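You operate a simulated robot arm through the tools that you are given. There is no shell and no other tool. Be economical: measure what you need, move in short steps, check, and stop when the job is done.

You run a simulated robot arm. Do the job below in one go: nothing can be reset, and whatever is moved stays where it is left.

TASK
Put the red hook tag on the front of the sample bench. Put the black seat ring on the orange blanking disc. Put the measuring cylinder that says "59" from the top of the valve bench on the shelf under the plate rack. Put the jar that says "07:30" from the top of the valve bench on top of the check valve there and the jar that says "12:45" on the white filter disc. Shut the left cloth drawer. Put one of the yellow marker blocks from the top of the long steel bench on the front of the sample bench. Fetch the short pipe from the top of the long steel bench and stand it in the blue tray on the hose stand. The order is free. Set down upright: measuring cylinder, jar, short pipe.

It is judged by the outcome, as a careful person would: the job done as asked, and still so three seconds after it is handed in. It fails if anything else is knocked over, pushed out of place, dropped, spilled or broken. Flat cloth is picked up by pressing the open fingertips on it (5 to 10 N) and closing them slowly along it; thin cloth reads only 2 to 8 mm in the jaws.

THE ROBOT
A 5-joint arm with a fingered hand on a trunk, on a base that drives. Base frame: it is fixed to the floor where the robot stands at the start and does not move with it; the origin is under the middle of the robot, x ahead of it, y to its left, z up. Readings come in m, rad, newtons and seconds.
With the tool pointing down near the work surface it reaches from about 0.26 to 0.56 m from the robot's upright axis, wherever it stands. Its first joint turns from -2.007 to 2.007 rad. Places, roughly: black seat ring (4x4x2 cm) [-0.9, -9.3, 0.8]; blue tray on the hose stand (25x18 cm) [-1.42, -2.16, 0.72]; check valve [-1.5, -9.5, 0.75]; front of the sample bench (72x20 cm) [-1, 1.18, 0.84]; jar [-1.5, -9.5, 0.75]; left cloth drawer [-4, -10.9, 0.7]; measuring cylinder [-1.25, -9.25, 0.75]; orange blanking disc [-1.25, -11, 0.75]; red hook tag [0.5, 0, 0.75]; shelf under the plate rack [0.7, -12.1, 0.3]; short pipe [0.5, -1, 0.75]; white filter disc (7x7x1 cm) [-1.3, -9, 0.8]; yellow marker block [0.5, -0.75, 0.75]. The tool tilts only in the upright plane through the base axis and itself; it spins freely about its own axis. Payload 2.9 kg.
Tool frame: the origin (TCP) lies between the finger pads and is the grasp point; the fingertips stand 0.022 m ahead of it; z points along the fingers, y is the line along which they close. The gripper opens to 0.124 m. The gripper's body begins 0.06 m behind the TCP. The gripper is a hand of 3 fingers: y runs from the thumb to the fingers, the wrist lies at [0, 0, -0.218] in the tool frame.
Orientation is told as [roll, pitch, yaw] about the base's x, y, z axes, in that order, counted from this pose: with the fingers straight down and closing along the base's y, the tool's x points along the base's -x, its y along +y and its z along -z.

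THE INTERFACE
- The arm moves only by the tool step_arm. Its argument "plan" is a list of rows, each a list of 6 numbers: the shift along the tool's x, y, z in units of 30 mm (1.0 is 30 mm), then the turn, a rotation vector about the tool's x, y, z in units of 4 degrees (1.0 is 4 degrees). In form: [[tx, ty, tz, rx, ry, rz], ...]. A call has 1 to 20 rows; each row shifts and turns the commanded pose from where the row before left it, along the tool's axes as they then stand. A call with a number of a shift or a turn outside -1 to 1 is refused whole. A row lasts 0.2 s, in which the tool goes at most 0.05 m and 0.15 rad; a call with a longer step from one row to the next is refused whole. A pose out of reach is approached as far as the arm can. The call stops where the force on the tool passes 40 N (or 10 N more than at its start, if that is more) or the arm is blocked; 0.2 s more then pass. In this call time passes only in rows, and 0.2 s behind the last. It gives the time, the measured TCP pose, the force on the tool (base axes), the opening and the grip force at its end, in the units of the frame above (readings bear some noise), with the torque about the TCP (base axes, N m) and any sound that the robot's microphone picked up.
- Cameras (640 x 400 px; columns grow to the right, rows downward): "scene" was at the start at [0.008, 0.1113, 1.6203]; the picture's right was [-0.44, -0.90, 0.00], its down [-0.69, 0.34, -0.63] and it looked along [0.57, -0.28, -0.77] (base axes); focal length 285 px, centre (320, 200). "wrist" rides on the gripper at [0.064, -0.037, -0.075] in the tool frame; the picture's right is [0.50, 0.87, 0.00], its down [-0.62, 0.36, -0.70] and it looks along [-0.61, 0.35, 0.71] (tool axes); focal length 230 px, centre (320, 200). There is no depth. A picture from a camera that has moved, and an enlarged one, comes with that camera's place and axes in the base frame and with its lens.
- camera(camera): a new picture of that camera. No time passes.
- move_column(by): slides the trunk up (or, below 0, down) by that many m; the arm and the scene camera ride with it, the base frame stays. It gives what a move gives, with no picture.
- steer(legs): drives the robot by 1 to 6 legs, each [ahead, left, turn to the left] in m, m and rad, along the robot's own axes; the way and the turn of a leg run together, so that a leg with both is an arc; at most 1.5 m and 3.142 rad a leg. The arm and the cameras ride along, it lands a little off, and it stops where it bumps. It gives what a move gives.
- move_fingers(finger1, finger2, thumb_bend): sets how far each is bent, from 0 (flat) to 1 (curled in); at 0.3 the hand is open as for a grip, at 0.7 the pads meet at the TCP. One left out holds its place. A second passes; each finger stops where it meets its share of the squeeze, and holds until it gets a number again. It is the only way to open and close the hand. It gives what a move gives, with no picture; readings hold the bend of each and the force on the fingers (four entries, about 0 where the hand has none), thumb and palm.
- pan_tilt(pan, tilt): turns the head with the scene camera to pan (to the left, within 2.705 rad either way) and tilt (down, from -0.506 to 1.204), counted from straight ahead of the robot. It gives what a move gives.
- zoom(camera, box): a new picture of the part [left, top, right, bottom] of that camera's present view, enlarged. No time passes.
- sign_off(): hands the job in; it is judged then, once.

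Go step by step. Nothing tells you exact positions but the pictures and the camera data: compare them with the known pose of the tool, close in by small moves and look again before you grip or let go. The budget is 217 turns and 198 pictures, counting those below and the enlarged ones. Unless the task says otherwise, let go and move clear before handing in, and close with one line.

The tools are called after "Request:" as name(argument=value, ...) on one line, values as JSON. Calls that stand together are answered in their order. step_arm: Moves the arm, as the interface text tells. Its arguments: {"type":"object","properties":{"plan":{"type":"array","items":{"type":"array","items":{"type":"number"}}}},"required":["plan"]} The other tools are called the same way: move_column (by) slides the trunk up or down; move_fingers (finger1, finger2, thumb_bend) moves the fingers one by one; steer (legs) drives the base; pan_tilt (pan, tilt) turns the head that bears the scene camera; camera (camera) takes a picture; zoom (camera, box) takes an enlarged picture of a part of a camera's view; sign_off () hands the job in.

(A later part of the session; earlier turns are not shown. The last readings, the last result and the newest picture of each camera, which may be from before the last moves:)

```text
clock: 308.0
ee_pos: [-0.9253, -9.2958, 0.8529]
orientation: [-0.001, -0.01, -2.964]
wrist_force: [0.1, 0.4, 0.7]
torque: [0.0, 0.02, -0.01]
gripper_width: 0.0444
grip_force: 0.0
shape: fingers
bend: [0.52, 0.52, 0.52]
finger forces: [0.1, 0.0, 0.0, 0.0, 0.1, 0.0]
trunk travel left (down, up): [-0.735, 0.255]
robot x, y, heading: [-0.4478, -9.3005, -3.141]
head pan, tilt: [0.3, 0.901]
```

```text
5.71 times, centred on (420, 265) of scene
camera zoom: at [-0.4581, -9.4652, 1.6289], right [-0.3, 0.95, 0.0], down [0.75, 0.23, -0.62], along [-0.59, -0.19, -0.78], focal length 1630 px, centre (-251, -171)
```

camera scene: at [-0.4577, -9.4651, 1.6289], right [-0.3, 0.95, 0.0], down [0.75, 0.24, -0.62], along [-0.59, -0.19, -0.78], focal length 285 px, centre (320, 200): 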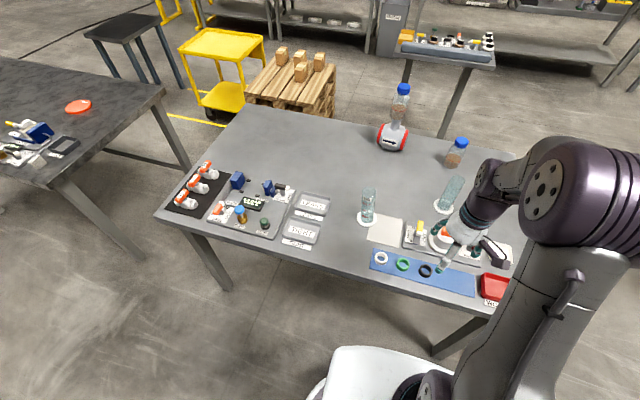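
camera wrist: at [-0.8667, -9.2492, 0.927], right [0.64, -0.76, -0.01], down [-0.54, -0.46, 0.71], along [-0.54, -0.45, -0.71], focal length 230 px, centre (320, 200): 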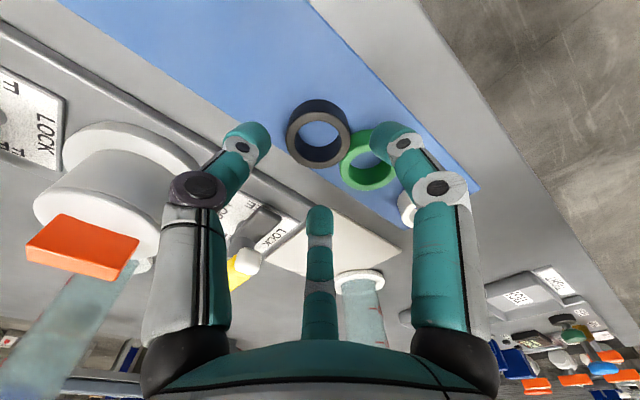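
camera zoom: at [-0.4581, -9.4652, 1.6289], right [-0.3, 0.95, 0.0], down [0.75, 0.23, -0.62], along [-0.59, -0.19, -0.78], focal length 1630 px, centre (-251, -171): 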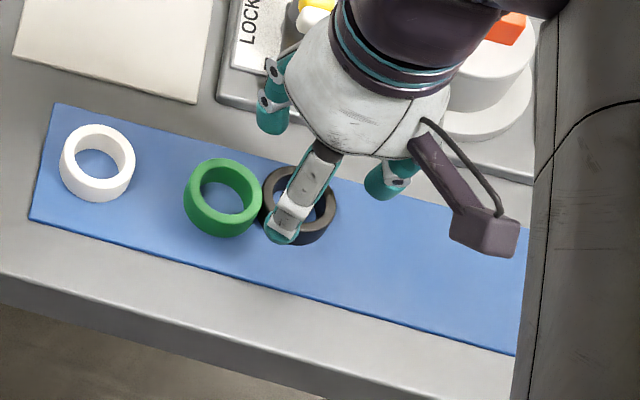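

Request:
step_arm(plan=[[0.12, 0, 0.5, 0, 0, 0], [0, 0, 0.4, 0, 0, 0]])

Request:
zoom(camera="wrist", box=[220, 80, 420, 240])

Request:
zoom(camera="scene", box=[395, 245, 445, 285])

```text
clock: 308.6
ee_pos: [-0.9211, -9.2949, 0.8247]
orientation: [-0.002, -0.01, -2.966]
wrist_force: [0.0, -0.4, -0.3]
torque: [-0.02, -0.02, 0.0]
gripper_width: 0.0446
grip_force: 0.1
shape: fingers
bend: [0.52, 0.52, 0.52]
finger forces: [0.0, 0.0, 0.0, 0.1, 0.0, 0.0]
trunk travel left (down, up): [-0.735, 0.255]
robot x, y, heading: [-0.4472, -9.298, -3.139]
head pan, tilt: [0.3, 0.901]
```

```text
2.50 times, centred on (320, 160) of wrist
camera zoom: at [-0.8632, -9.2475, 0.8999], right [0.64, -0.76, -0.01], down [-0.54, -0.46, 0.71], along [-0.54, -0.45, -0.71], focal length 575 px, centre (320, 300)
```

zoom: 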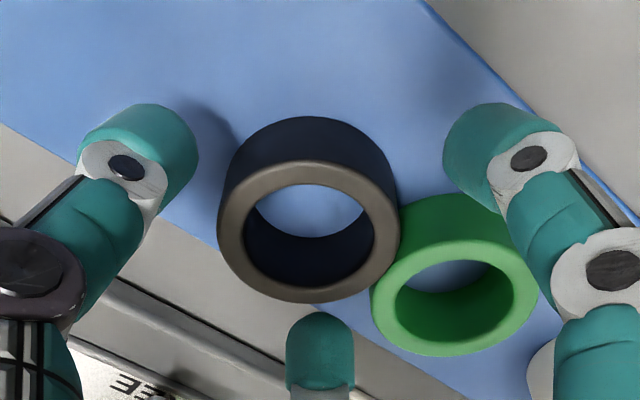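

```text
10.00 times, centred on (420, 265) of scene
camera zoom: at [-0.4579, -9.465, 1.629], right [-0.3, 0.95, 0.0], down [0.75, 0.23, -0.62], along [-0.59, -0.19, -0.78], focal length 2852 px, centre (-680, -450)
```

zoom: 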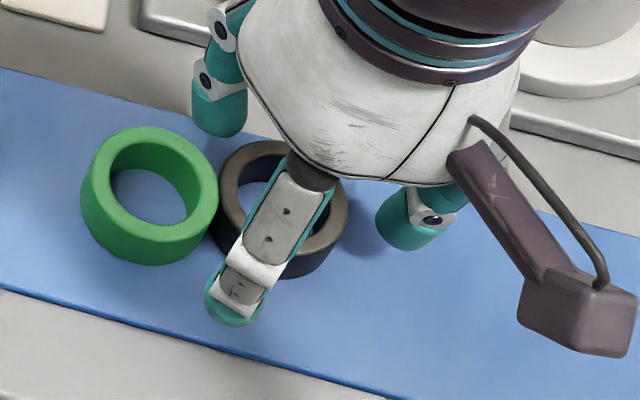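

Centred to ~2 mm. Descend slowly until the tips touch, then close.

Request:
step_arm(plan=[[0, -0.08, 0.25, 0, 0, 0], [0, 0, 0.12, 0, 0, 0]])

Request:
step_arm(plan=[[0, 0, 0.1, 0, 0, 0]])

```text
clock: 309.2
ee_pos: [-0.923, -9.2932, 0.8129]
orientation: [-0.002, -0.011, -2.966]
wrist_force: [0.0, -0.8, 0.4]
torque: [-0.03, -0.01, 0.01]
gripper_width: 0.0446
grip_force: 0.0
shape: fingers
bend: [0.52, 0.52, 0.52]
finger forces: [0.0, 0.0, 0.0, 0.0, 0.0, 0.0]
trunk travel left (down, up): [-0.735, 0.255]
robot x, y, heading: [-0.4446, -9.299, -3.14]
head pan, tilt: [0.3, 0.901]
```

```text
clock: 309.6
ee_pos: [-0.9216, -9.2937, 0.8132]
orientation: [-0.003, -0.015, -2.967]
wrist_force: [0.2, -0.9, 17.0]
torque: [-0.2, -0.58, -0.02]
gripper_width: 0.0441
grip_force: 8.4
shape: fingers
bend: [0.51, 0.52, 0.52]
finger forces: [16.3, 0.1, 0.0, 0.1, 0.3, 0.1]
trunk travel left (down, up): [-0.735, 0.255]
robot x, y, heading: [-0.4447, -9.2998, -3.14]
head pan, tilt: [0.3, 0.901]
```

Tips touch the strip at TCP 0.813. I close partway, re-lower to keep tips low, then grip.

Request:
step_arm(plan=[[0, 0, -0.08, 0, 0, 0]])

Request:
move_fingers(finger1=0.55, finger2=0.55, thumb_bend=0.55)

Request:
zoom(camera="wrist", box=[220, 80, 420, 240])

Request:
step_arm(plan=[[0, 0, 0.1, 0, 0, 0], [0, 0, 0.08, 0, 0, 0]])

```text
clock: 310.0
ee_pos: [-0.9217, -9.2938, 0.8127]
orientation: [-0.001, -0.01, -2.964]
wrist_force: [0.1, -0.5, 2.9]
torque: [-0.01, -0.1, 0.01]
gripper_width: 0.0446
grip_force: 1.4
shape: fingers
bend: [0.52, 0.52, 0.52]
finger forces: [2.3, 0.0, 0.0, 0.0, 0.1, 0.0]
trunk travel left (down, up): [-0.735, 0.255]
robot x, y, heading: [-0.4455, -9.2966, -3.139]
head pan, tilt: [0.3, 0.901]
```

```text
clock: 311.0
ee_pos: [-0.9223, -9.2933, 0.8124]
orientation: [-0.002, -0.011, -2.965]
wrist_force: [-0.8, 0.0, 0.4]
torque: [0.01, 0.01, 0.02]
gripper_width: 0.0365
grip_force: 0.0
shape: fingers
bend: [0.55, 0.55, 0.55]
finger forces: [0.0, 0.1, 0.0, 0.0, 0.0, 0.0]
trunk travel left (down, up): [-0.735, 0.255]
robot x, y, heading: [-0.4452, -9.2987, -3.137]
head pan, tilt: [0.3, 0.901]
```

```text
2.50 times, centred on (320, 160) of wrist
camera zoom: at [-0.8637, -9.246, 0.8881], right [0.64, -0.76, -0.01], down [-0.54, -0.46, 0.71], along [-0.54, -0.45, -0.71], focal length 575 px, centre (320, 300)
```

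zoom: 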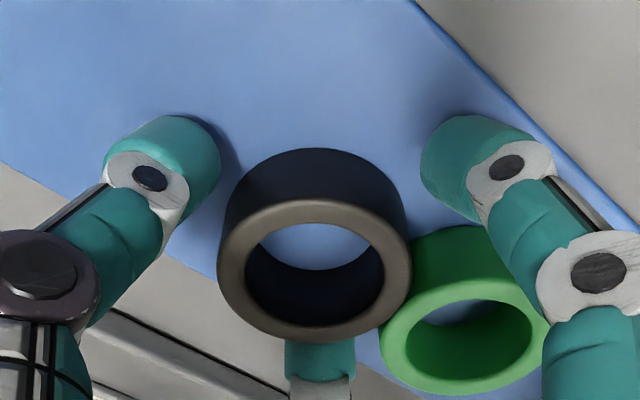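

```text
clock: 311.6
ee_pos: [-0.9207, -9.2939, 0.8121]
orientation: [-0.005, -0.018, -2.964]
wrist_force: [-1.7, 0.1, 39.7]
torque: [-0.01, -0.49, 0.04]
gripper_width: 0.0364
grip_force: 19.7
shape: fingers
bend: [0.53, 0.55, 0.55]
finger forces: [23.6, 4.5, 0.1, 0.0, 10.9, 0.0]
trunk travel left (down, up): [-0.735, 0.255]
robot x, y, heading: [-0.4487, -9.3008, -3.139]
head pan, tilt: [0.3, 0.901]
```

All tips at strip level beside the ring. Raise ~2 mm and close.

Request:
step_arm(plan=[[0, 0, -0.13, 0, 0, 0]])

Request:
move_fingers(finger1=0.66, finger2=0.66, thumb_bend=0.66)

Request:
zoom(camera="wrist", box=[220, 80, 420, 240])

```text
clock: 312.0
ee_pos: [-0.9206, -9.2941, 0.811]
orientation: [-0.001, -0.01, -2.964]
wrist_force: [-3.0, -1.1, 16.1]
torque: [-0.08, -0.12, -0.09]
gripper_width: 0.0361
grip_force: 8.1
shape: fingers
bend: [0.54, 0.54, 0.55]
finger forces: [9.9, 3.2, 0.1, 0.0, 3.4, 0.0]
trunk travel left (down, up): [-0.735, 0.255]
robot x, y, heading: [-0.4451, -9.2963, -3.136]
head pan, tilt: [0.3, 0.901]
```

```text
clock: 313.0
ee_pos: [-0.9221, -9.2939, 0.8114]
orientation: [-0.002, -0.01, -2.965]
wrist_force: [1.1, -1.5, 2.3]
torque: [-0.13, 0.03, 0.04]
gripper_width: 0.0192
grip_force: 9.6
shape: fingers
bend: [0.61, 0.56, 0.62]
finger forces: [3.9, 9.9, 0.0, 0.0, 5.7, 0.0]
trunk travel left (down, up): [-0.735, 0.255]
robot x, y, heading: [-0.4464, -9.2983, -3.14]
head pan, tilt: [0.3, 0.901]
```

```text
2.50 times, centred on (320, 160) of wrist
camera zoom: at [-0.863, -9.2462, 0.8868], right [0.64, -0.77, -0.01], down [-0.54, -0.46, 0.71], along [-0.54, -0.45, -0.71], focal length 575 px, centre (320, 300)
```

zoom: 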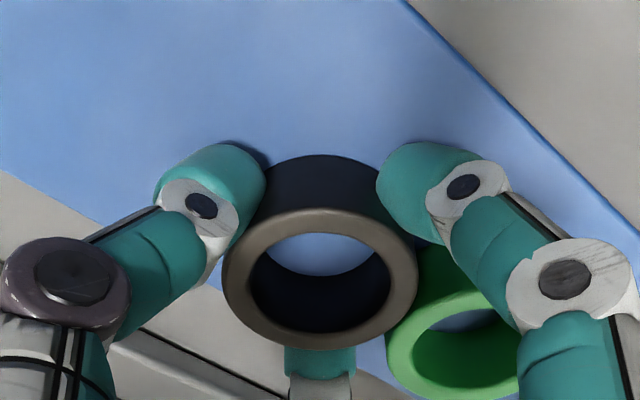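

Ring is gripped from three sides. Squeeze a touch more and lift.

Request:
move_fingers(finger1=0.75, finger2=0.75, thumb_bend=0.75)

Request:
step_arm(plan=[[0, 0, -0.4, 0, 0, 0], [0, 0, -0.8, 0, 0, 0], [0, 0, -1, 0, 0, 0]])

Request:
camera(camera="wrist")

```text
clock: 314.0
ee_pos: [-0.9226, -9.2932, 0.8127]
orientation: [-0.002, -0.011, -2.966]
wrist_force: [1.3, 0.5, 1.2]
torque: [-0.02, 0.02, -0.01]
gripper_width: 0.0167
grip_force: 16.9
shape: fingers
bend: [0.62, 0.55, 0.65]
finger forces: [8.3, 13.0, 0.0, 0.1, 13.0, 0.1]
trunk travel left (down, up): [-0.735, 0.255]
robot x, y, heading: [-0.4451, -9.2969, -3.138]
head pan, tilt: [0.3, 0.901]
```

```text
clock: 314.8
ee_pos: [-0.9211, -9.2942, 0.8796]
orientation: [-0.001, -0.01, -2.965]
wrist_force: [0.9, 0.8, 0.0]
torque: [-0.04, -0.01, 0.0]
gripper_width: 0.0161
grip_force: 14.4
shape: fingers
bend: [0.62, 0.55, 0.65]
finger forces: [8.0, 9.7, 0.1, 0.0, 12.3, 0.0]
trunk travel left (down, up): [-0.735, 0.255]
robot x, y, heading: [-0.4459, -9.3005, -3.142]
head pan, tilt: [0.3, 0.901]
```

```text
69 pictures are left
camera wrist: at [-0.8624, -9.2463, 0.9532], right [0.64, -0.76, -0.01], down [-0.54, -0.46, 0.71], along [-0.54, -0.45, -0.71], focal length 230 px, centre (320, 200)
```

wrist: 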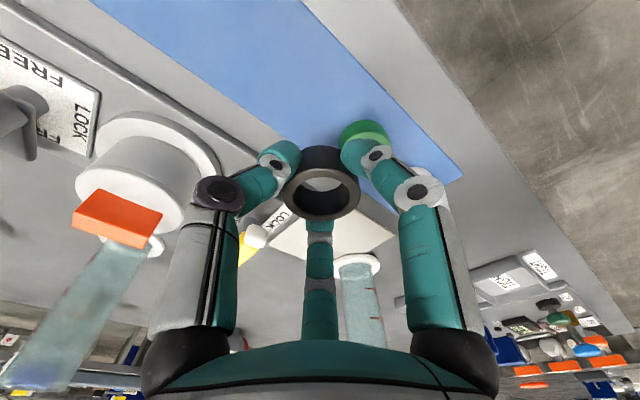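

Ring held. Lift, retract the arm, and slide along to the next bench's left side opposite the orange disc.

Request:
step_arm(plan=[[0, 0, -1, 0, 0, 0], [0, 0, -1, 0, 0, 0], [0, 0, -1, 0, 0, 0], [0, 0, -1, 0, 0, 0], [0, 0, -1, 0, 0, 0], [0, 0, -1, 0, 0, 0], [1, 0, -1, 0, 0, 0], [1, 0, 0, 0, 0, 0], [1, 0, 0, 0, 0, 0], [1, 0, 0, 0, 0, 0], [1, 0, 0, 0, 0, 0]])

Request:
steer(legs=[[0, 0.86, 0], [0, 0.86, 0]])

Request:
pan_tilt(pan=0.3, tilt=0.75)

Request:
camera(camera="scene")

```text
clock: 317.2
ee_pos: [-0.7708, -9.2683, 1.0857]
orientation: [-0.003, -0.011, -2.964]
wrist_force: [0.6, -0.4, 0.7]
torque: [-0.01, 0.01, 0.01]
gripper_width: 0.0152
grip_force: 15.0
shape: fingers
bend: [0.62, 0.55, 0.66]
finger forces: [8.2, 10.3, 0.0, 0.0, 11.7, 0.0]
trunk travel left (down, up): [-0.735, 0.255]
robot x, y, heading: [-0.4439, -9.2954, -3.138]
head pan, tilt: [0.3, 0.901]
```

```text
clock: 326.0
ee_pos: [-0.7557, -11.0033, 1.0856]
orientation: [-0.004, -0.011, -2.955]
wrist_force: [-0.2, -0.8, -0.5]
torque: [0.02, 0.0, -0.03]
gripper_width: 0.0155
grip_force: 15.5
shape: fingers
bend: [0.62, 0.55, 0.66]
finger forces: [8.2, 10.4, 0.0, 0.0, 11.6, 0.0]
trunk travel left (down, up): [-0.735, 0.255]
robot x, y, heading: [-0.4286, -11.0292, -3.13]
head pan, tilt: [0.3, 0.901]
```

```text
clock: 326.7
ee_pos: [-0.7563, -11.0017, 1.0862]
orientation: [-0.003, -0.012, -2.956]
wrist_force: [-0.2, -0.8, -0.3]
torque: [0.0, -0.01, 0.0]
gripper_width: 0.0154
grip_force: 14.6
shape: fingers
bend: [0.62, 0.55, 0.66]
finger forces: [8.2, 10.4, 0.0, 0.0, 11.7, 0.1]
trunk travel left (down, up): [-0.735, 0.255]
robot x, y, heading: [-0.4281, -11.0317, -3.127]
head pan, tilt: [0.3, 0.75]
```

```text
68 pictures are left
camera scene: at [-0.4463, -11.1991, 1.6408], right [-0.31, 0.95, 0.0], down [0.65, 0.21, -0.73], along [-0.7, -0.23, -0.68], focal length 285 px, centre (320, 200)
```

scene: 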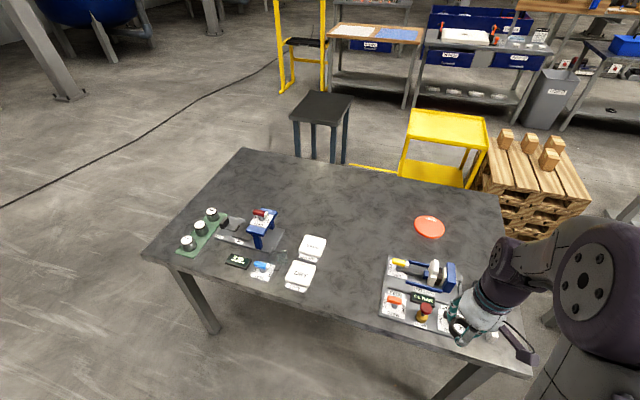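

Disc at (-1.32,-11.02). It's deep, so I'll tilt the tool outward; spin first so the ring's low side faces a finger gap. Drive in and extend.

Request:
steer(legs=[[0.2, 0, -0.015]])

Request:
step_arm(plan=[[0, 0, 0, 0, 0, 1], [0, 0, 0, 0, 0, 1], [0, 0, 0, 0, 0, 1], [0, 0, 0, 0, 0, 1], [0, 0, 0, 0, 0, 1], [0, 0, 0, 0, 0, 1], [0, 0, 0, 0, 0, 1], [0, 0, 0, 0, 0, 1], [0, 0, 0, 0, 0, 1], [0, 0, 0, 0, 0, 1], [-0.87, 0.49, 0, 0, 0, 0], [-0.87, 0.49, 0, 0, 0, 0], [-0.87, 0.49, 0, 0, 0, 0], [-0.87, 0.49, 0, 0, 0, 0], [-0.87, 0.49, 0, 0, 0, 0], [-0.87, 0.49, 0, 0, 0, 0]])

Request:
camera(camera="scene")

```text
clock: 328.3
ee_pos: [-0.9539, -10.9989, 1.0864]
orientation: [-0.003, -0.011, -2.973]
wrist_force: [0.4, -0.8, 0.4]
torque: [0.0, -0.02, 0.02]
gripper_width: 0.0154
grip_force: 15.0
shape: fingers
bend: [0.62, 0.55, 0.66]
finger forces: [8.2, 10.4, 0.0, 0.1, 11.7, 0.0]
trunk travel left (down, up): [-0.735, 0.255]
robot x, y, heading: [-0.6264, -11.0315, 3.137]
head pan, tilt: [0.3, 0.75]
```

```text
clock: 331.7
ee_pos: [-1.1339, -10.9971, 1.0872]
orientation: [0.005, -0.008, 2.615]
wrist_force: [-0.6, 0.2, -0.2]
torque: [-0.01, 0.0, 0.0]
gripper_width: 0.0149
grip_force: 15.2
shape: fingers
bend: [0.62, 0.55, 0.66]
finger forces: [8.1, 10.6, 0.0, 0.1, 11.5, 0.0]
trunk travel left (down, up): [-0.735, 0.255]
robot x, y, heading: [-0.6298, -11.0315, 3.138]
head pan, tilt: [0.3, 0.75]
```

```text
67 pictures are left
camera scene: at [-0.6492, -11.2001, 1.6408], right [-0.29, 0.96, 0.0], down [0.65, 0.2, -0.73], along [-0.7, -0.22, -0.68], focal length 285 px, centre (320, 200)
```

scene: 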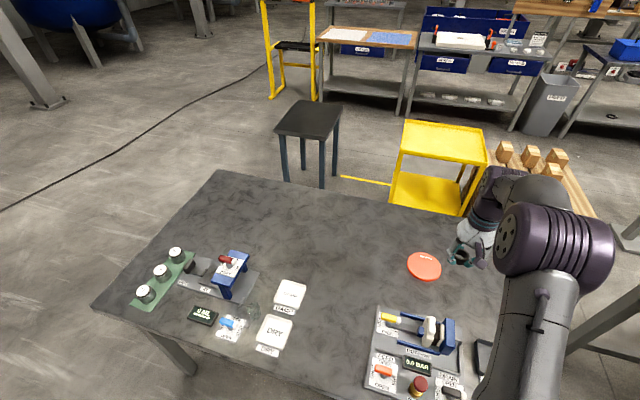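

Now tilt the tool outward by 28° and move over the near part of the disc.

Request:
step_arm(plan=[[0, 0, 0, -0.49, -0.87, 0], [0, 0, 0, -0.49, -0.87, 0], [0, 0, 0, -0.49, -0.87, 0], [0, 0, 0, -0.49, -0.87, 0], [0, 0, 0, -0.49, -0.87, 0], [0, 0, 0, -0.49, -0.87, 0], [0, 0, 0, -0.49, -0.87, 0]])

Request:
camera(camera="wrist")

```text
clock: 333.3
ee_pos: [-1.1328, -11.0144, 1.0879]
orientation: [0.251, -0.436, 2.557]
wrist_force: [-0.5, 0.3, -0.8]
torque: [0.01, -0.01, 0.0]
gripper_width: 0.0142
grip_force: 15.5
shape: fingers
bend: [0.62, 0.55, 0.67]
finger forces: [8.0, 10.8, 0.0, 0.0, 11.2, 0.1]
out of reach, approached as far as the arm can: row 4, 5, 6
trunk travel left (down, up): [-0.735, 0.255]
robot x, y, heading: [-0.6279, -11.0315, 3.138]
head pan, tilt: [0.3, 0.75]
```

```text
66 pictures are left
camera wrist: at [-1.032, -11.0154, 1.1187], right [-0.01, -1.0, -0.02], down [-0.29, -0.01, 0.96], along [-0.96, 0.01, -0.29], focal length 230 px, centre (320, 200)
```

wrist: 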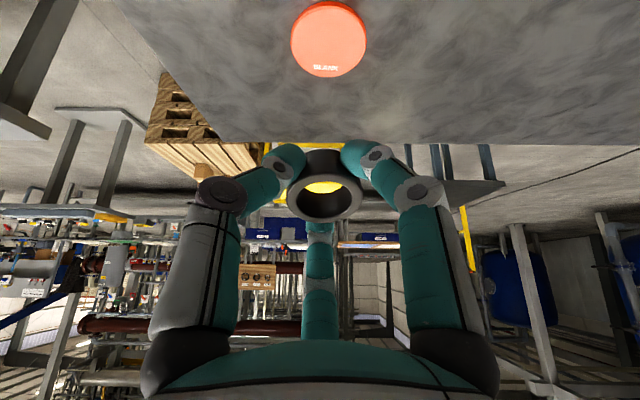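

Tilt is fine. Move outward/down toward the disc's near half, then check.

Request:
step_arm(plan=[[-0.38, 0.253, 0.872, 0, 0, 0], [-0.38, 0.253, 0.872, 0, 0, 0], [-0.38, 0.253, 0.872, 0, 0, 0], [-0.38, 0.253, 0.872, 0, 0, 0], [-0.38, 0.253, 0.872, 0, 0, 0], [-0.38, 0.253, 0.872, 0, 0, 0]])

Request:
camera(camera="wrist")

Request:
zoom(camera="scene", box=[380, 210, 500, 310])

```text
clock: 334.7
ee_pos: [-1.2826, -11.015, 0.9878]
orientation: [0.253, -0.433, 2.559]
wrist_force: [-0.1, 0.1, -1.1]
torque: [0.0, 0.03, 0.01]
gripper_width: 0.0137
grip_force: 14.1
shape: fingers
bend: [0.62, 0.55, 0.67]
finger forces: [8.1, 10.8, 0.1, 0.1, 11.1, 0.0]
trunk travel left (down, up): [-0.735, 0.255]
robot x, y, heading: [-0.624, -11.0307, 3.142]
head pan, tilt: [0.3, 0.75]
```

```text
65 pictures are left
camera wrist: at [-1.1807, -11.017, 1.019], right [-0.01, -1.0, -0.01], down [-0.29, -0.01, 0.96], along [-0.96, 0.01, -0.29], focal length 230 px, centre (320, 200)
```

wrist: 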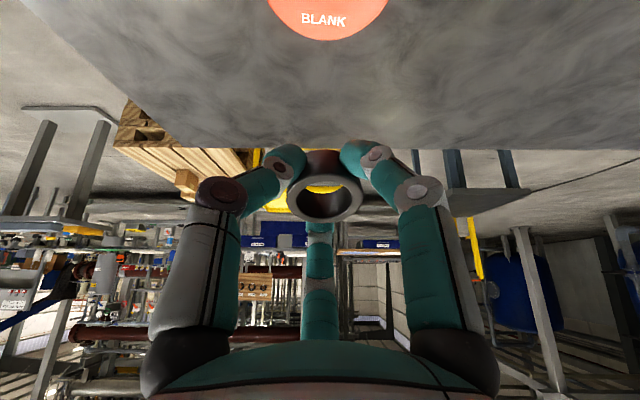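

```text
4.00 times, centred on (440, 260) of scene
camera zoom: at [-0.6491, -11.2002, 1.6408], right [-0.29, 0.96, 0.0], down [0.65, 0.2, -0.73], along [-0.7, -0.22, -0.68], focal length 1141 px, centre (-160, -40)
```

zoom: 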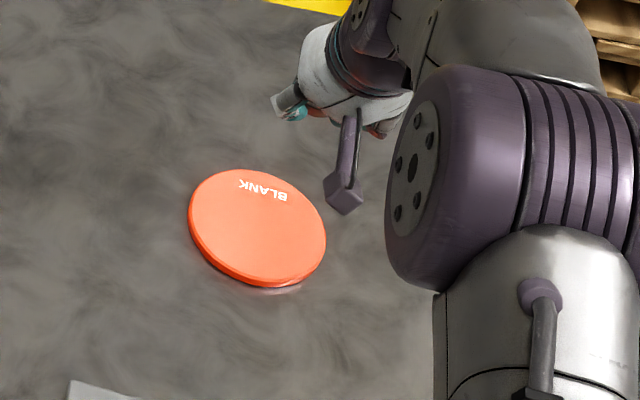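

Over the near part of the disc. Descend vertically most of the way.

Request:
step_arm(plan=[[0.38, -0.2, 0.81, 0, 0, 0], [0.38, -0.2, 0.81, 0, 0, 0], [0.38, -0.2, 0.81, 0, 0, 0], [0.38, -0.2, 0.81, 0, 0, 0], [0.38, -0.2, 0.81, 0, 0, 0]])

Request:
camera(camera="wrist")

Request:
zoom(camera="scene", box=[380, 210, 500, 310])

```text
clock: 335.9
ee_pos: [-1.2832, -11.0183, 0.851]
orientation: [0.259, -0.433, 2.557]
wrist_force: [-0.7, 0.1, -0.3]
torque: [-0.01, 0.01, 0.02]
gripper_width: 0.0135
grip_force: 15.4
shape: fingers
bend: [0.62, 0.55, 0.67]
finger forces: [8.0, 10.9, 0.0, 0.0, 11.1, 0.0]
trunk travel left (down, up): [-0.735, 0.255]
robot x, y, heading: [-0.6266, -11.029, 3.136]
head pan, tilt: [0.3, 0.75]
```

```text
63 pictures are left
camera wrist: at [-1.1812, -11.0188, 0.8825], right [-0.01, -1.0, -0.01], down [-0.29, -0.01, 0.96], along [-0.96, 0.01, -0.29], focal length 230 px, centre (320, 200)
```

wrist: 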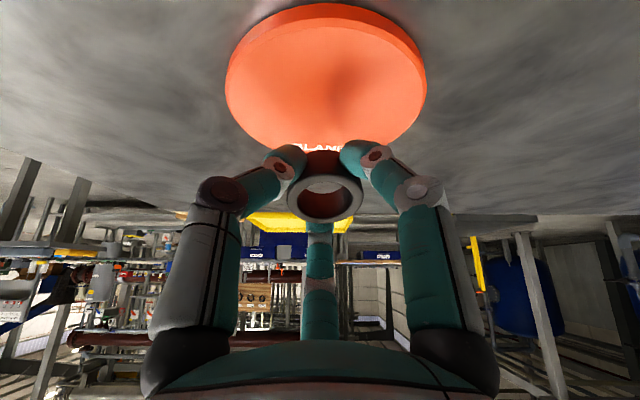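

```text
4.00 times, centred on (440, 260) of scene
camera zoom: at [-0.6481, -11.2001, 1.6409], right [-0.29, 0.96, 0.0], down [0.65, 0.2, -0.73], along [-0.7, -0.22, -0.68], focal length 1141 px, centre (-160, -40)
```

zoom: 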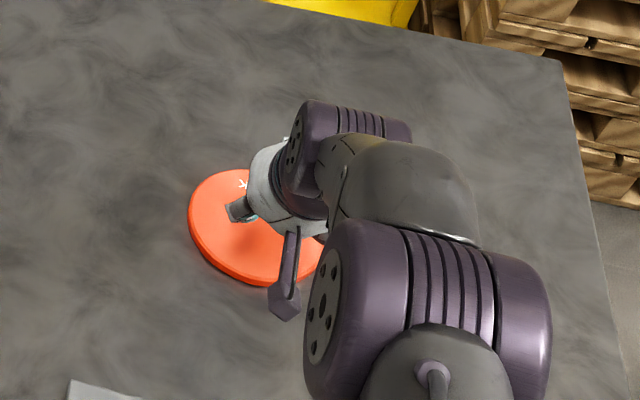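

Request:
step_arm(plan=[[0.136, -0.077, 0.294, 0, 0, 0], [0.136, -0.077, 0.294, 0, 0, 0], [0.06, -0.035, 0.13, 0, 0, 0]])

Request:
zoom(camera="wrist", box=[200, 0, 440, 240])

```text
clock: 336.7
ee_pos: [-1.2824, -11.0171, 0.8276]
orientation: [0.259, -0.433, 2.557]
wrist_force: [-0.2, 1.5, 0.0]
torque: [0.01, 0.02, 0.0]
gripper_width: 0.0136
grip_force: 15.2
shape: fingers
bend: [0.62, 0.55, 0.67]
finger forces: [8.1, 10.9, 0.0, 0.0, 11.0, 0.0]
trunk travel left (down, up): [-0.735, 0.255]
robot x, y, heading: [-0.6266, -11.0323, 3.138]
head pan, tilt: [0.3, 0.75]
```

```text
1.67 times, centred on (320, 120) of wrist
camera zoom: at [-1.181, -11.0186, 0.8579], right [-0.01, -1.0, -0.01], down [-0.29, -0.01, 0.96], along [-0.96, 0.01, -0.29], focal length 384 px, centre (320, 333)
```

zoom: 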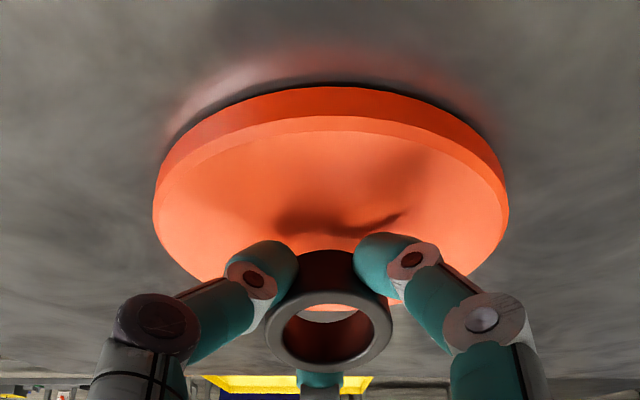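

Request:
step_arm(plan=[[0.06, -0.035, 0.13, 0, 0, 0], [0.055, -0.03, 0.118, 0, 0, 0]])

Request:
step_arm(plan=[[0.04, -0.02, 0.09, 0, 0, 0], [0.04, -0.02, 0.09, 0, 0, 0]])

Request:
zoom(camera="wrist", box=[200, 0, 440, 240])

```text
clock: 337.3
ee_pos: [-1.2829, -11.0176, 0.8196]
orientation: [0.258, -0.435, 2.557]
wrist_force: [-1.3, -1.7, 7.1]
torque: [-0.19, 0.03, 0.02]
gripper_width: 0.0129
grip_force: 20.1
shape: fingers
bend: [0.62, 0.54, 0.67]
finger forces: [18.1, 11.0, 0.1, 0.0, 10.8, 0.0]
trunk travel left (down, up): [-0.735, 0.255]
robot x, y, heading: [-0.6268, -11.033, 3.139]
head pan, tilt: [0.3, 0.75]
```

```text
clock: 337.9
ee_pos: [-1.28, -11.0179, 0.8183]
orientation: [0.264, -0.44, 2.555]
wrist_force: [-7.2, -0.1, 27.3]
torque: [-0.02, 0.24, -0.04]
gripper_width: 0.0111
grip_force: 35.4
shape: fingers
bend: [0.61, 0.54, 0.68]
finger forces: [31.5, 11.7, 0.0, 0.0, 27.0, 0.0]
out of reach, approached as far as the arm can: row 2
trunk travel left (down, up): [-0.735, 0.255]
robot x, y, heading: [-0.6295, -11.0291, 3.144]
head pan, tilt: [0.3, 0.75]
```

```text
1.67 times, centred on (320, 120) of wrist
camera zoom: at [-1.1778, -11.0192, 0.8486], right [-0.01, -1.0, -0.01], down [-0.28, -0.01, 0.96], along [-0.96, 0.01, -0.28], focal length 384 px, centre (320, 333)
```

zoom: 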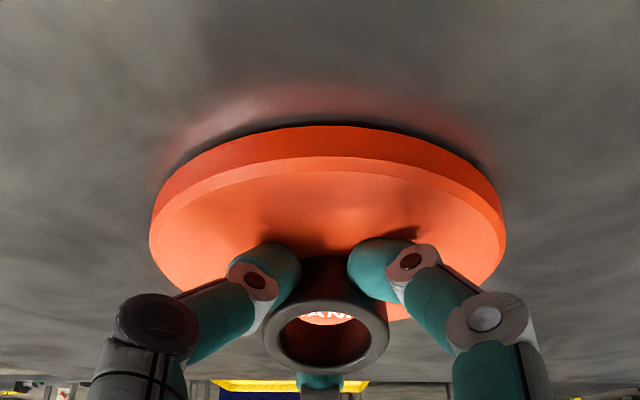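

Touching. Ease 2 mm and release: the ring should settle flat on the disc.

Request:
step_arm(plan=[[-0.03, 0.02, -0.07, 0, 0, 0]])

Request:
move_fingers(finger1=0.54, finger2=0.5, thumb_bend=0.57)

Request:
zoom(camera="wrist", box=[200, 0, 440, 240])

```text
clock: 338.3
ee_pos: [-1.2788, -11.0188, 0.8179]
orientation: [0.259, -0.436, 2.555]
wrist_force: [-5.6, 2.6, 25.4]
torque: [0.07, 0.22, -0.03]
gripper_width: 0.0106
grip_force: 34.7
shape: fingers
bend: [0.61, 0.54, 0.68]
finger forces: [29.3, 11.7, 0.0, 0.1, 28.8, 0.0]
trunk travel left (down, up): [-0.735, 0.255]
robot x, y, heading: [-0.6249, -11.0299, 3.139]
head pan, tilt: [0.3, 0.75]
```

```text
clock: 339.3
ee_pos: [-1.2777, -11.0189, 0.8191]
orientation: [0.259, -0.434, 2.557]
wrist_force: [-4.0, -1.5, 27.0]
torque: [-0.02, 0.18, 0.04]
gripper_width: 0.0117
grip_force: 14.0
shape: fingers
bend: [0.61, 0.49, 0.62]
finger forces: [14.2, 0.5, 0.1, 0.1, 13.6, 0.0]
trunk travel left (down, up): [-0.735, 0.255]
robot x, y, heading: [-0.6227, -11.0314, 3.139]
head pan, tilt: [0.3, 0.75]
```

```text
1.67 times, centred on (320, 120) of wrist
camera zoom: at [-1.1757, -11.0197, 0.849], right [-0.01, -1.0, -0.01], down [-0.29, -0.01, 0.96], along [-0.96, 0.01, -0.29], focal length 384 px, centre (320, 333)
```

zoom: 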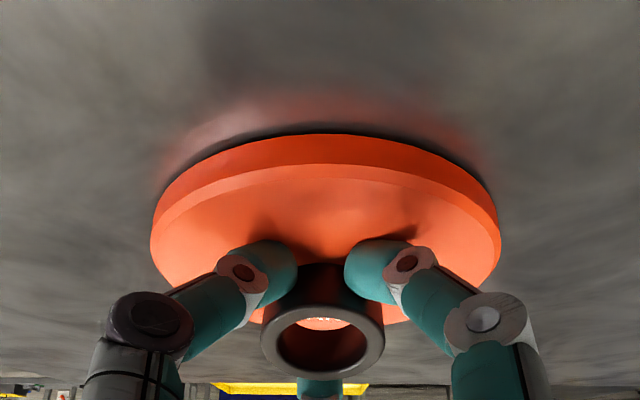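

Request:
step_arm(plan=[[-0.05, 0.03, -0.12, 0, 0, 0]])

Request:
move_fingers(finger1=0.5, finger2=0.45, thumb_bend=0.5)

Request:
zoom(camera="wrist", box=[200, 0, 440, 240])

```text
clock: 339.7
ee_pos: [-1.278, -11.019, 0.8193]
orientation: [0.255, -0.428, 2.559]
wrist_force: [-2.6, -0.3, 15.3]
torque: [0.01, 0.11, 0.01]
gripper_width: 0.0139
grip_force: 8.0
shape: fingers
bend: [0.61, 0.5, 0.62]
finger forces: [7.5, 0.2, 0.1, 0.1, 8.1, 0.0]
trunk travel left (down, up): [-0.735, 0.255]
robot x, y, heading: [-0.6261, -11.036, 3.138]
head pan, tilt: [0.3, 0.75]
```

```text
clock: 340.7
ee_pos: [-1.2782, -11.0184, 0.8217]
orientation: [0.26, -0.435, 2.557]
wrist_force: [-2.7, -1.3, 22.7]
torque: [0.06, 0.05, 0.01]
gripper_width: 0.0238
grip_force: 11.2
shape: fingers
bend: [0.58, 0.45, 0.57]
finger forces: [9.3, 0.0, 0.0, 0.1, 13.6, 0.0]
trunk travel left (down, up): [-0.735, 0.255]
robot x, y, heading: [-0.6251, -11.0324, 3.142]
head pan, tilt: [0.3, 0.75]
```

```text
1.67 times, centred on (320, 120) of wrist
camera zoom: at [-1.1761, -11.0198, 0.853], right [-0.01, -1.0, -0.01], down [-0.29, -0.01, 0.96], along [-0.96, 0.01, -0.29], focal length 384 px, centre (320, 333)
```

zoom: 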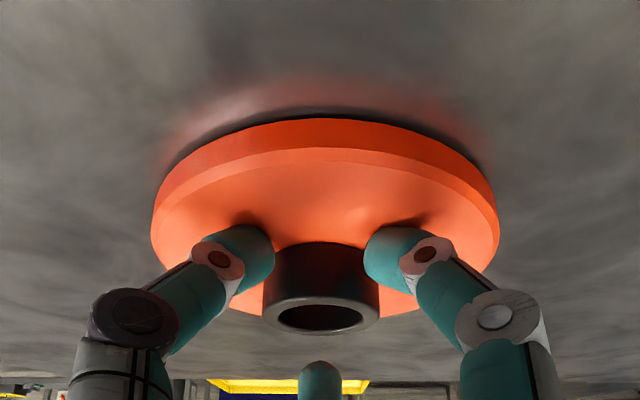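

Ring now lies flat on the disc. Rise straight up and check.

Request:
step_arm(plan=[[-0.2, 0.12, -0.44, 0, 0, 0], [-0.4, 0.23, -0.88, 0, 0, 0], [-0.4, 0.23, -0.88, 0, 0, 0], [-0.4, 0.23, -0.88, 0, 0, 0], [-0.4, 0.23, -0.88, 0, 0, 0], [-0.4, 0.23, -0.88, 0, 0, 0], [-0.4, 0.23, -0.88, 0, 0, 0]])

Request:
camera(camera="wrist")

```text
clock: 342.3
ee_pos: [-1.3135, -11.02, 1.0071]
orientation: [0.258, -0.43, 2.558]
wrist_force: [0.6, 0.5, -0.6]
torque: [-0.01, 0.01, 0.0]
gripper_width: 0.0491
grip_force: 0.1
shape: fingers
bend: [0.5, 0.45, 0.5]
finger forces: [0.0, 0.0, 0.0, 0.1, 0.1, 0.0]
out of reach, approached as far as the arm can: row 1, 2, 3, 4, 5, 6
trunk travel left (down, up): [-0.735, 0.255]
robot x, y, heading: [-0.6265, -11.0311, 3.139]
head pan, tilt: [0.3, 0.75]
```

```text
57 pictures are left
camera wrist: at [-1.2105, -11.0212, 1.038], right [0.0, -1.0, -0.01], down [-0.29, -0.01, 0.96], along [-0.96, 0.01, -0.29], focal length 230 px, centre (320, 200)
```

wrist: 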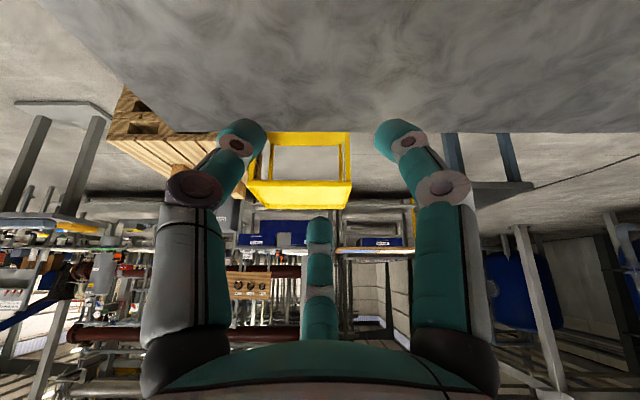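

Retract, untilt, and view the disc with the scene camera.

Request:
step_arm(plan=[[0.77, -0.43, -0.47, 0, 0, 0], [0.77, -0.43, -0.47, 0, 0, 0], [0.77, -0.43, -0.47, 0, 0, 0], [0.77, -0.43, -0.47, 0, 0, 0], [0.77, -0.43, -0.47, 0, 0, 0], [0, 0, 0, 0.49, 0.87, 0], [0, 0, 0, 0.49, 0.87, 0], [0, 0, 0, 0.49, 0.87, 0], [0, 0, 0, 0.49, 0.87, 0], [0, 0, 0, 0.49, 0.87, 0], [0, 0, 0, 0.49, 0.87, 0], [0, 0, 0, 0.49, 0.87, 0]])

Request:
camera(camera="scene")

```text
clock: 344.9
ee_pos: [-1.2886, -11.0199, 1.0062]
orientation: [0.182, -0.311, 2.587]
wrist_force: [-0.3, 0.6, -0.6]
torque: [-0.01, 0.04, -0.01]
gripper_width: 0.0492
grip_force: 0.0
shape: fingers
bend: [0.5, 0.45, 0.5]
finger forces: [0.0, 0.1, 0.0, 0.0, 0.1, 0.0]
out of reach, approached as far as the arm can: row 1, 2, 3, 4, 5, 6, 7, 8, 9, 10, 11, 12
trunk travel left (down, up): [-0.735, 0.255]
robot x, y, heading: [-0.6272, -11.0272, 3.138]
head pan, tilt: [0.3, 0.75]
```

```text
56 pictures are left
camera scene: at [-0.6475, -11.2001, 1.6408], right [-0.29, 0.96, 0.0], down [0.65, 0.2, -0.73], along [-0.7, -0.22, -0.68], focal length 285 px, centre (320, 200)
```

scene: 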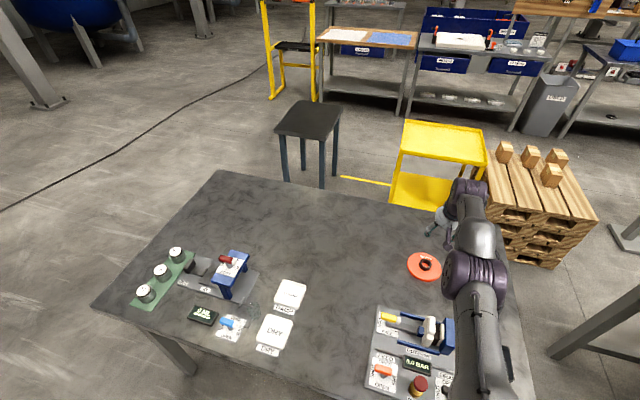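

Ring sits on the orange disc. Retract the arm further.

Request:
step_arm(plan=[[0.87, -0.49, 0, 0, 0, 0], [0.87, -0.49, 0, 0, 0, 0], [0.87, -0.49, 0, 0, 0, 0], [0.87, -0.49, 0, 0, 0, 0], [0.87, -0.49, 0, 0, 0, 0]])

```text
clock: 346.1
ee_pos: [-1.283, -11.0211, 0.9493]
orientation: [0.181, -0.31, 2.587]
wrist_force: [-1.3, 0.1, -0.2]
torque: [0.0, 0.0, -0.02]
gripper_width: 0.0491
grip_force: 0.1
shape: fingers
bend: [0.5, 0.45, 0.5]
finger forces: [0.0, 0.0, 0.0, 0.0, 0.1, 0.0]
out of reach, approached as far as the arm can: row 1, 2, 3, 4, 5
trunk travel left (down, up): [-0.735, 0.255]
robot x, y, heading: [-0.628, -11.0289, 3.14]
head pan, tilt: [0.3, 0.75]
```

The arm balked; I back straight out along the tool axis instead.

Request:
step_arm(plan=[[0, 0, -1, 0, 0, 0], [0, 0, -1, 0, 0, 0], [0, 0, -1, 0, 0, 0], [0, 0, -1, 0, 0, 0]])

```text
clock: 347.1
ee_pos: [-1.2794, -11.0211, 1.0653]
orientation: [0.179, -0.31, 2.585]
wrist_force: [1.0, -0.7, 0.0]
torque: [0.02, 0.01, -0.01]
gripper_width: 0.0491
grip_force: 0.1
shape: fingers
bend: [0.5, 0.45, 0.5]
finger forces: [0.0, 0.1, 0.0, 0.0, 0.0, 0.0]
out of reach, approached as far as the arm can: row 1, 2, 3, 4
trunk travel left (down, up): [-0.735, 0.255]
robot x, y, heading: [-0.6248, -11.0306, 3.141]
head pan, tilt: [0.3, 0.75]
```

Request:
zoom(camera="scene", box=[360, 120, 640, 400])

```text
1.43 times, centred on (500, 260) of scene
camera zoom: at [-0.647, -11.2001, 1.6408], right [-0.29, 0.96, 0.0], down [0.65, 0.2, -0.73], along [-0.7, -0.22, -0.68], focal length 408 px, centre (63, 114)
```

zoom: 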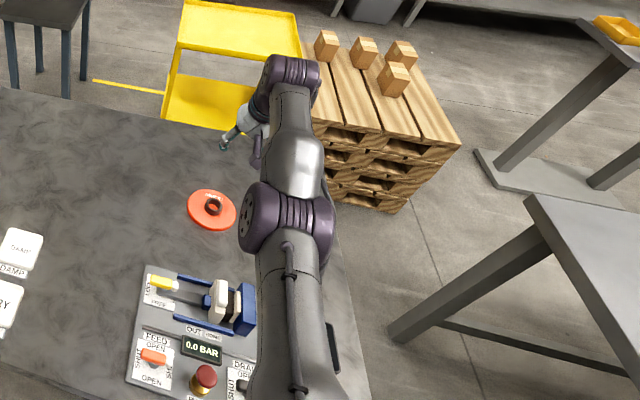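

The arm flipped branch when tilting; I reverse that: re-tilt outward, move inward at that tilt, then untilt.

Request:
step_arm(plan=[[0, 0, 0, -0.49, -0.87, 0], [0, 0, 0, -0.49, -0.87, 0], [0, 0, 0, -0.49, -0.87, 0], [0.74, -0.42, -0.53, 0, 0, 0], [0.74, -0.42, -0.53, 0, 0, 0], [0.74, -0.42, -0.53, 0, 0, 0], [0.74, -0.42, -0.53, 0, 0, 0], [0.74, -0.42, -0.53, 0, 0, 0]])

```text
clock: 348.9
ee_pos: [-1.3218, -11.0207, 1.0744]
orientation: [0.302, -0.489, 2.54]
wrist_force: [-0.8, 0.7, 0.4]
torque: [0.04, 0.02, 0.02]
gripper_width: 0.0492
grip_force: 0.1
shape: fingers
bend: [0.5, 0.45, 0.5]
finger forces: [0.0, 0.1, 0.0, 0.0, 0.0, 0.1]
out of reach, approached as far as the arm can: row 1, 2, 3, 4, 5, 6, 7, 8
trunk travel left (down, up): [-0.735, 0.255]
robot x, y, heading: [-0.6264, -11.032, 3.142]
head pan, tilt: [0.3, 0.75]
```

The arm is locked straight. I raise the trunk, lower the arm relative to it so it can bend again, then untilt.

Request:
move_column(by=0.25)

Request:
step_arm(plan=[[0.455, -0.257, 0.853, 0, 0, 0], [0.455, -0.257, 0.853, 0, 0, 0], [0.455, -0.257, 0.853, 0, 0, 0], [0.455, -0.257, 0.853, 0, 0, 0], [0.455, -0.257, 0.853, 0, 0, 0], [0.455, -0.257, 0.853, 0, 0, 0], [0.455, -0.257, 0.853, 0, 0, 0], [0.455, -0.257, 0.853, 0, 0, 0], [0.455, -0.257, 0.853, 0, 0, 0], [0.455, -0.257, 0.853, 0, 0, 0]])

Request:
step_arm(plan=[[0, 0, 0, 0.49, 0.87, 0], [0, 0, 0, 0.49, 0.87, 0], [0, 0, 0, 0.49, 0.87, 0], [0, 0, 0, 0.49, 0.87, 0], [0, 0, 0, 0.49, 0.87, 0], [0, 0, 0, 0.49, 0.87, 0]])

```text
clock: 351.5
ee_pos: [-1.3206, -11.0193, 1.325]
orientation: [0.302, -0.487, 2.539]
wrist_force: [-0.1, -0.2, 0.0]
torque: [-0.02, 0.04, 0.05]
gripper_width: 0.0493
grip_force: 0.0
shape: fingers
bend: [0.5, 0.45, 0.5]
finger forces: [0.0, 0.0, 0.0, 0.1, 0.0, 0.0]
trunk travel left (down, up): [-0.985, 0.005]
robot x, y, heading: [-0.6258, -11.0337, 3.138]
head pan, tilt: [0.3, 0.75]
```

```text
clock: 353.7
ee_pos: [-1.2843, -11.0203, 1.0477]
orientation: [0.301, -0.489, 2.54]
wrist_force: [-0.4, -0.9, -0.5]
torque: [0.0, 0.01, 0.03]
gripper_width: 0.0491
grip_force: 0.1
shape: fingers
bend: [0.5, 0.45, 0.5]
finger forces: [0.1, 0.1, 0.1, 0.0, 0.1, 0.0]
out of reach, approached as far as the arm can: row 6, 7, 8, 9, 10
trunk travel left (down, up): [-0.985, 0.005]
robot x, y, heading: [-0.6298, -11.0224, 3.141]
head pan, tilt: [0.3, 0.75]
```

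```text
clock: 355.1
ee_pos: [-1.215, -11.0223, 1.0726]
orientation: [0.07, -0.129, 2.61]
wrist_force: [0.9, -0.3, 0.7]
torque: [-0.02, 0.02, -0.03]
gripper_width: 0.0491
grip_force: 0.1
shape: fingers
bend: [0.5, 0.45, 0.5]
finger forces: [0.0, 0.0, 0.0, 0.0, 0.0, 0.0]
out of reach, approached as far as the arm can: row 1, 2, 3, 4, 5, 6
trunk travel left (down, up): [-0.985, 0.005]
robot x, y, heading: [-0.6273, -11.0353, 3.141]
head pan, tilt: [0.3, 0.75]
```

Tilt nearly undone. Finish and pull inward and up.

Request:
step_arm(plan=[[0, 0, 0, 0.49, 0.87, 0], [0, 0, 0, 0.49, 0.87, 0], [0.5, -0.28, -0.6, 0, 0, 0], [0.5, -0.28, -0.6, 0, 0, 0], [0.8, -0.45, -0.3, 0, 0, 0], [0.8, -0.45, -0.3, 0, 0, 0], [0.8, -0.45, 0, 0, 0, 0], [0.8, -0.45, 0, 0, 0, 0], [0.8, -0.45, 0, 0, 0, 0]])

```text
clock: 357.1
ee_pos: [-1.0174, -11.0253, 1.1313]
orientation: [0.005, -0.01, 2.616]
wrist_force: [0.8, -0.2, 0.5]
torque: [-0.03, 0.01, 0.03]
gripper_width: 0.0492
grip_force: 0.1
shape: fingers
bend: [0.5, 0.45, 0.5]
finger forces: [0.0, 0.0, 0.0, 0.0, 0.0, 0.1]
out of reach, approached as far as the arm can: row 1, 2
trunk travel left (down, up): [-0.985, 0.005]
robot x, y, heading: [-0.6235, -11.029, 3.14]
head pan, tilt: [0.3, 0.75]
```

Recovered. Now back to the valve bench's left side for the measuring cylinder; lower the trunk on the way.

Request:
steer(legs=[[-0.15, 0, 0], [0, -0.77, 0], [0, -0.77, 0]])

Request:
pan_tilt(pan=0.3, tilt=0.75)

Request:
camera(camera="scene")

Request:
camera(camera="wrist")

```text
clock: 365.9
ee_pos: [-0.8634, -9.4872, 1.1319]
orientation: [0.003, -0.008, 2.608]
wrist_force: [0.2, -1.1, 0.3]
torque: [-0.02, 0.0, 0.03]
gripper_width: 0.0492
grip_force: 0.0
shape: fingers
bend: [0.5, 0.45, 0.5]
finger forces: [0.0, 0.0, 0.0, 0.0, 0.0, 0.0]
trunk travel left (down, up): [-0.985, 0.005]
robot x, y, heading: [-0.4722, -9.4969, 3.132]
head pan, tilt: [0.3, 0.75]
```

```text
clock: 366.5
ee_pos: [-0.8623, -9.485, 1.1314]
orientation: [0.005, -0.009, 2.607]
wrist_force: [-0.5, -0.8, -0.1]
torque: [0.03, 0.02, 0.0]
gripper_width: 0.0491
grip_force: 0.1
shape: fingers
bend: [0.5, 0.45, 0.5]
finger forces: [0.0, 0.1, 0.0, 0.0, 0.1, 0.0]
trunk travel left (down, up): [-0.985, 0.005]
robot x, y, heading: [-0.4711, -9.4924, 3.131]
head pan, tilt: [0.3, 0.75]
```

```text
54 pictures are left
camera scene: at [-0.4926, -9.663, 1.8908], right [-0.29, 0.96, 0.0], down [0.65, 0.2, -0.73], along [-0.7, -0.21, -0.68], focal length 285 px, centre (320, 200)
```

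scene: 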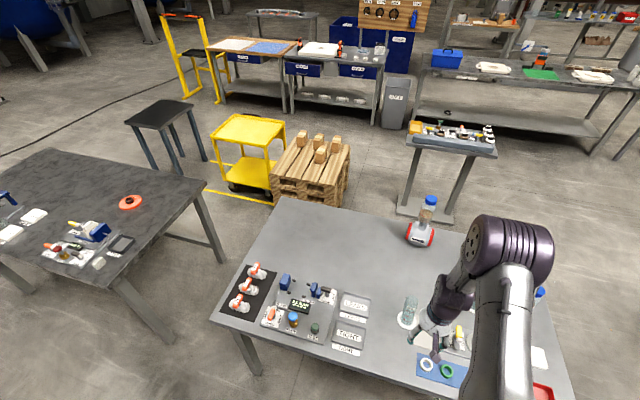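

```text
53 pictures are left
camera wrist: at [-0.7877, -9.4861, 1.2061], right [-0.01, -1.0, 0.0], down [-0.71, 0.01, 0.71], along [-0.71, 0.01, -0.71], focal length 230 px, centre (320, 200)
```

wrist: 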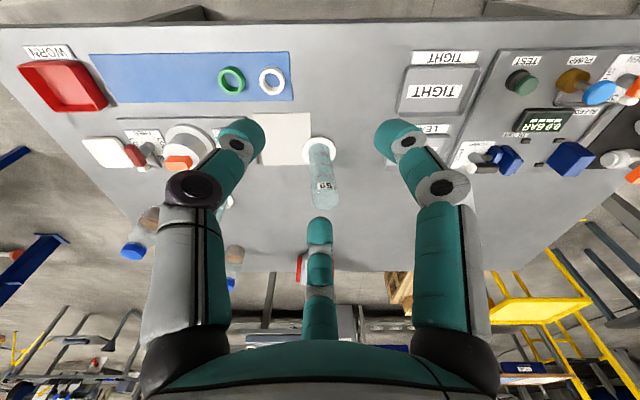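

Request:
zoom(camera="wrist", box=[260, 110, 390, 220])

Request:
zoom(camera="scene", box=[190, 10, 420, 130])

```text
3.64 times, centred on (325, 165) of wrist
camera zoom: at [-0.7877, -9.4861, 1.2061], right [-0.01, -1.0, 0.0], down [-0.71, 0.01, 0.71], along [-0.71, 0.01, -0.71], focal length 837 px, centre (302, 327)
```

zoom: 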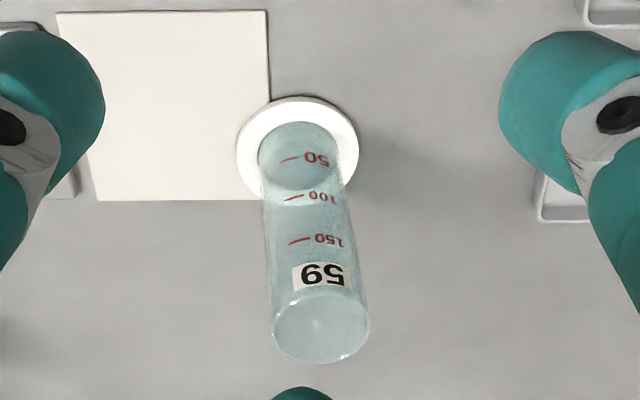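

```text
2.78 times, centred on (305, 70) of scene
camera zoom: at [-0.4926, -9.663, 1.8908], right [-0.29, 0.96, 0.0], down [0.65, 0.2, -0.73], along [-0.7, -0.21, -0.68], focal length 794 px, centre (362, 562)
```

zoom: 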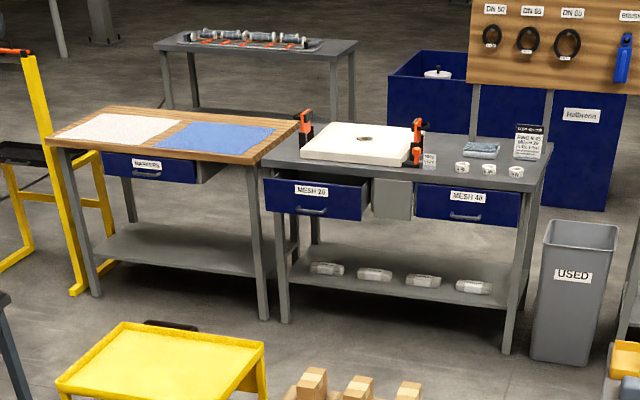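

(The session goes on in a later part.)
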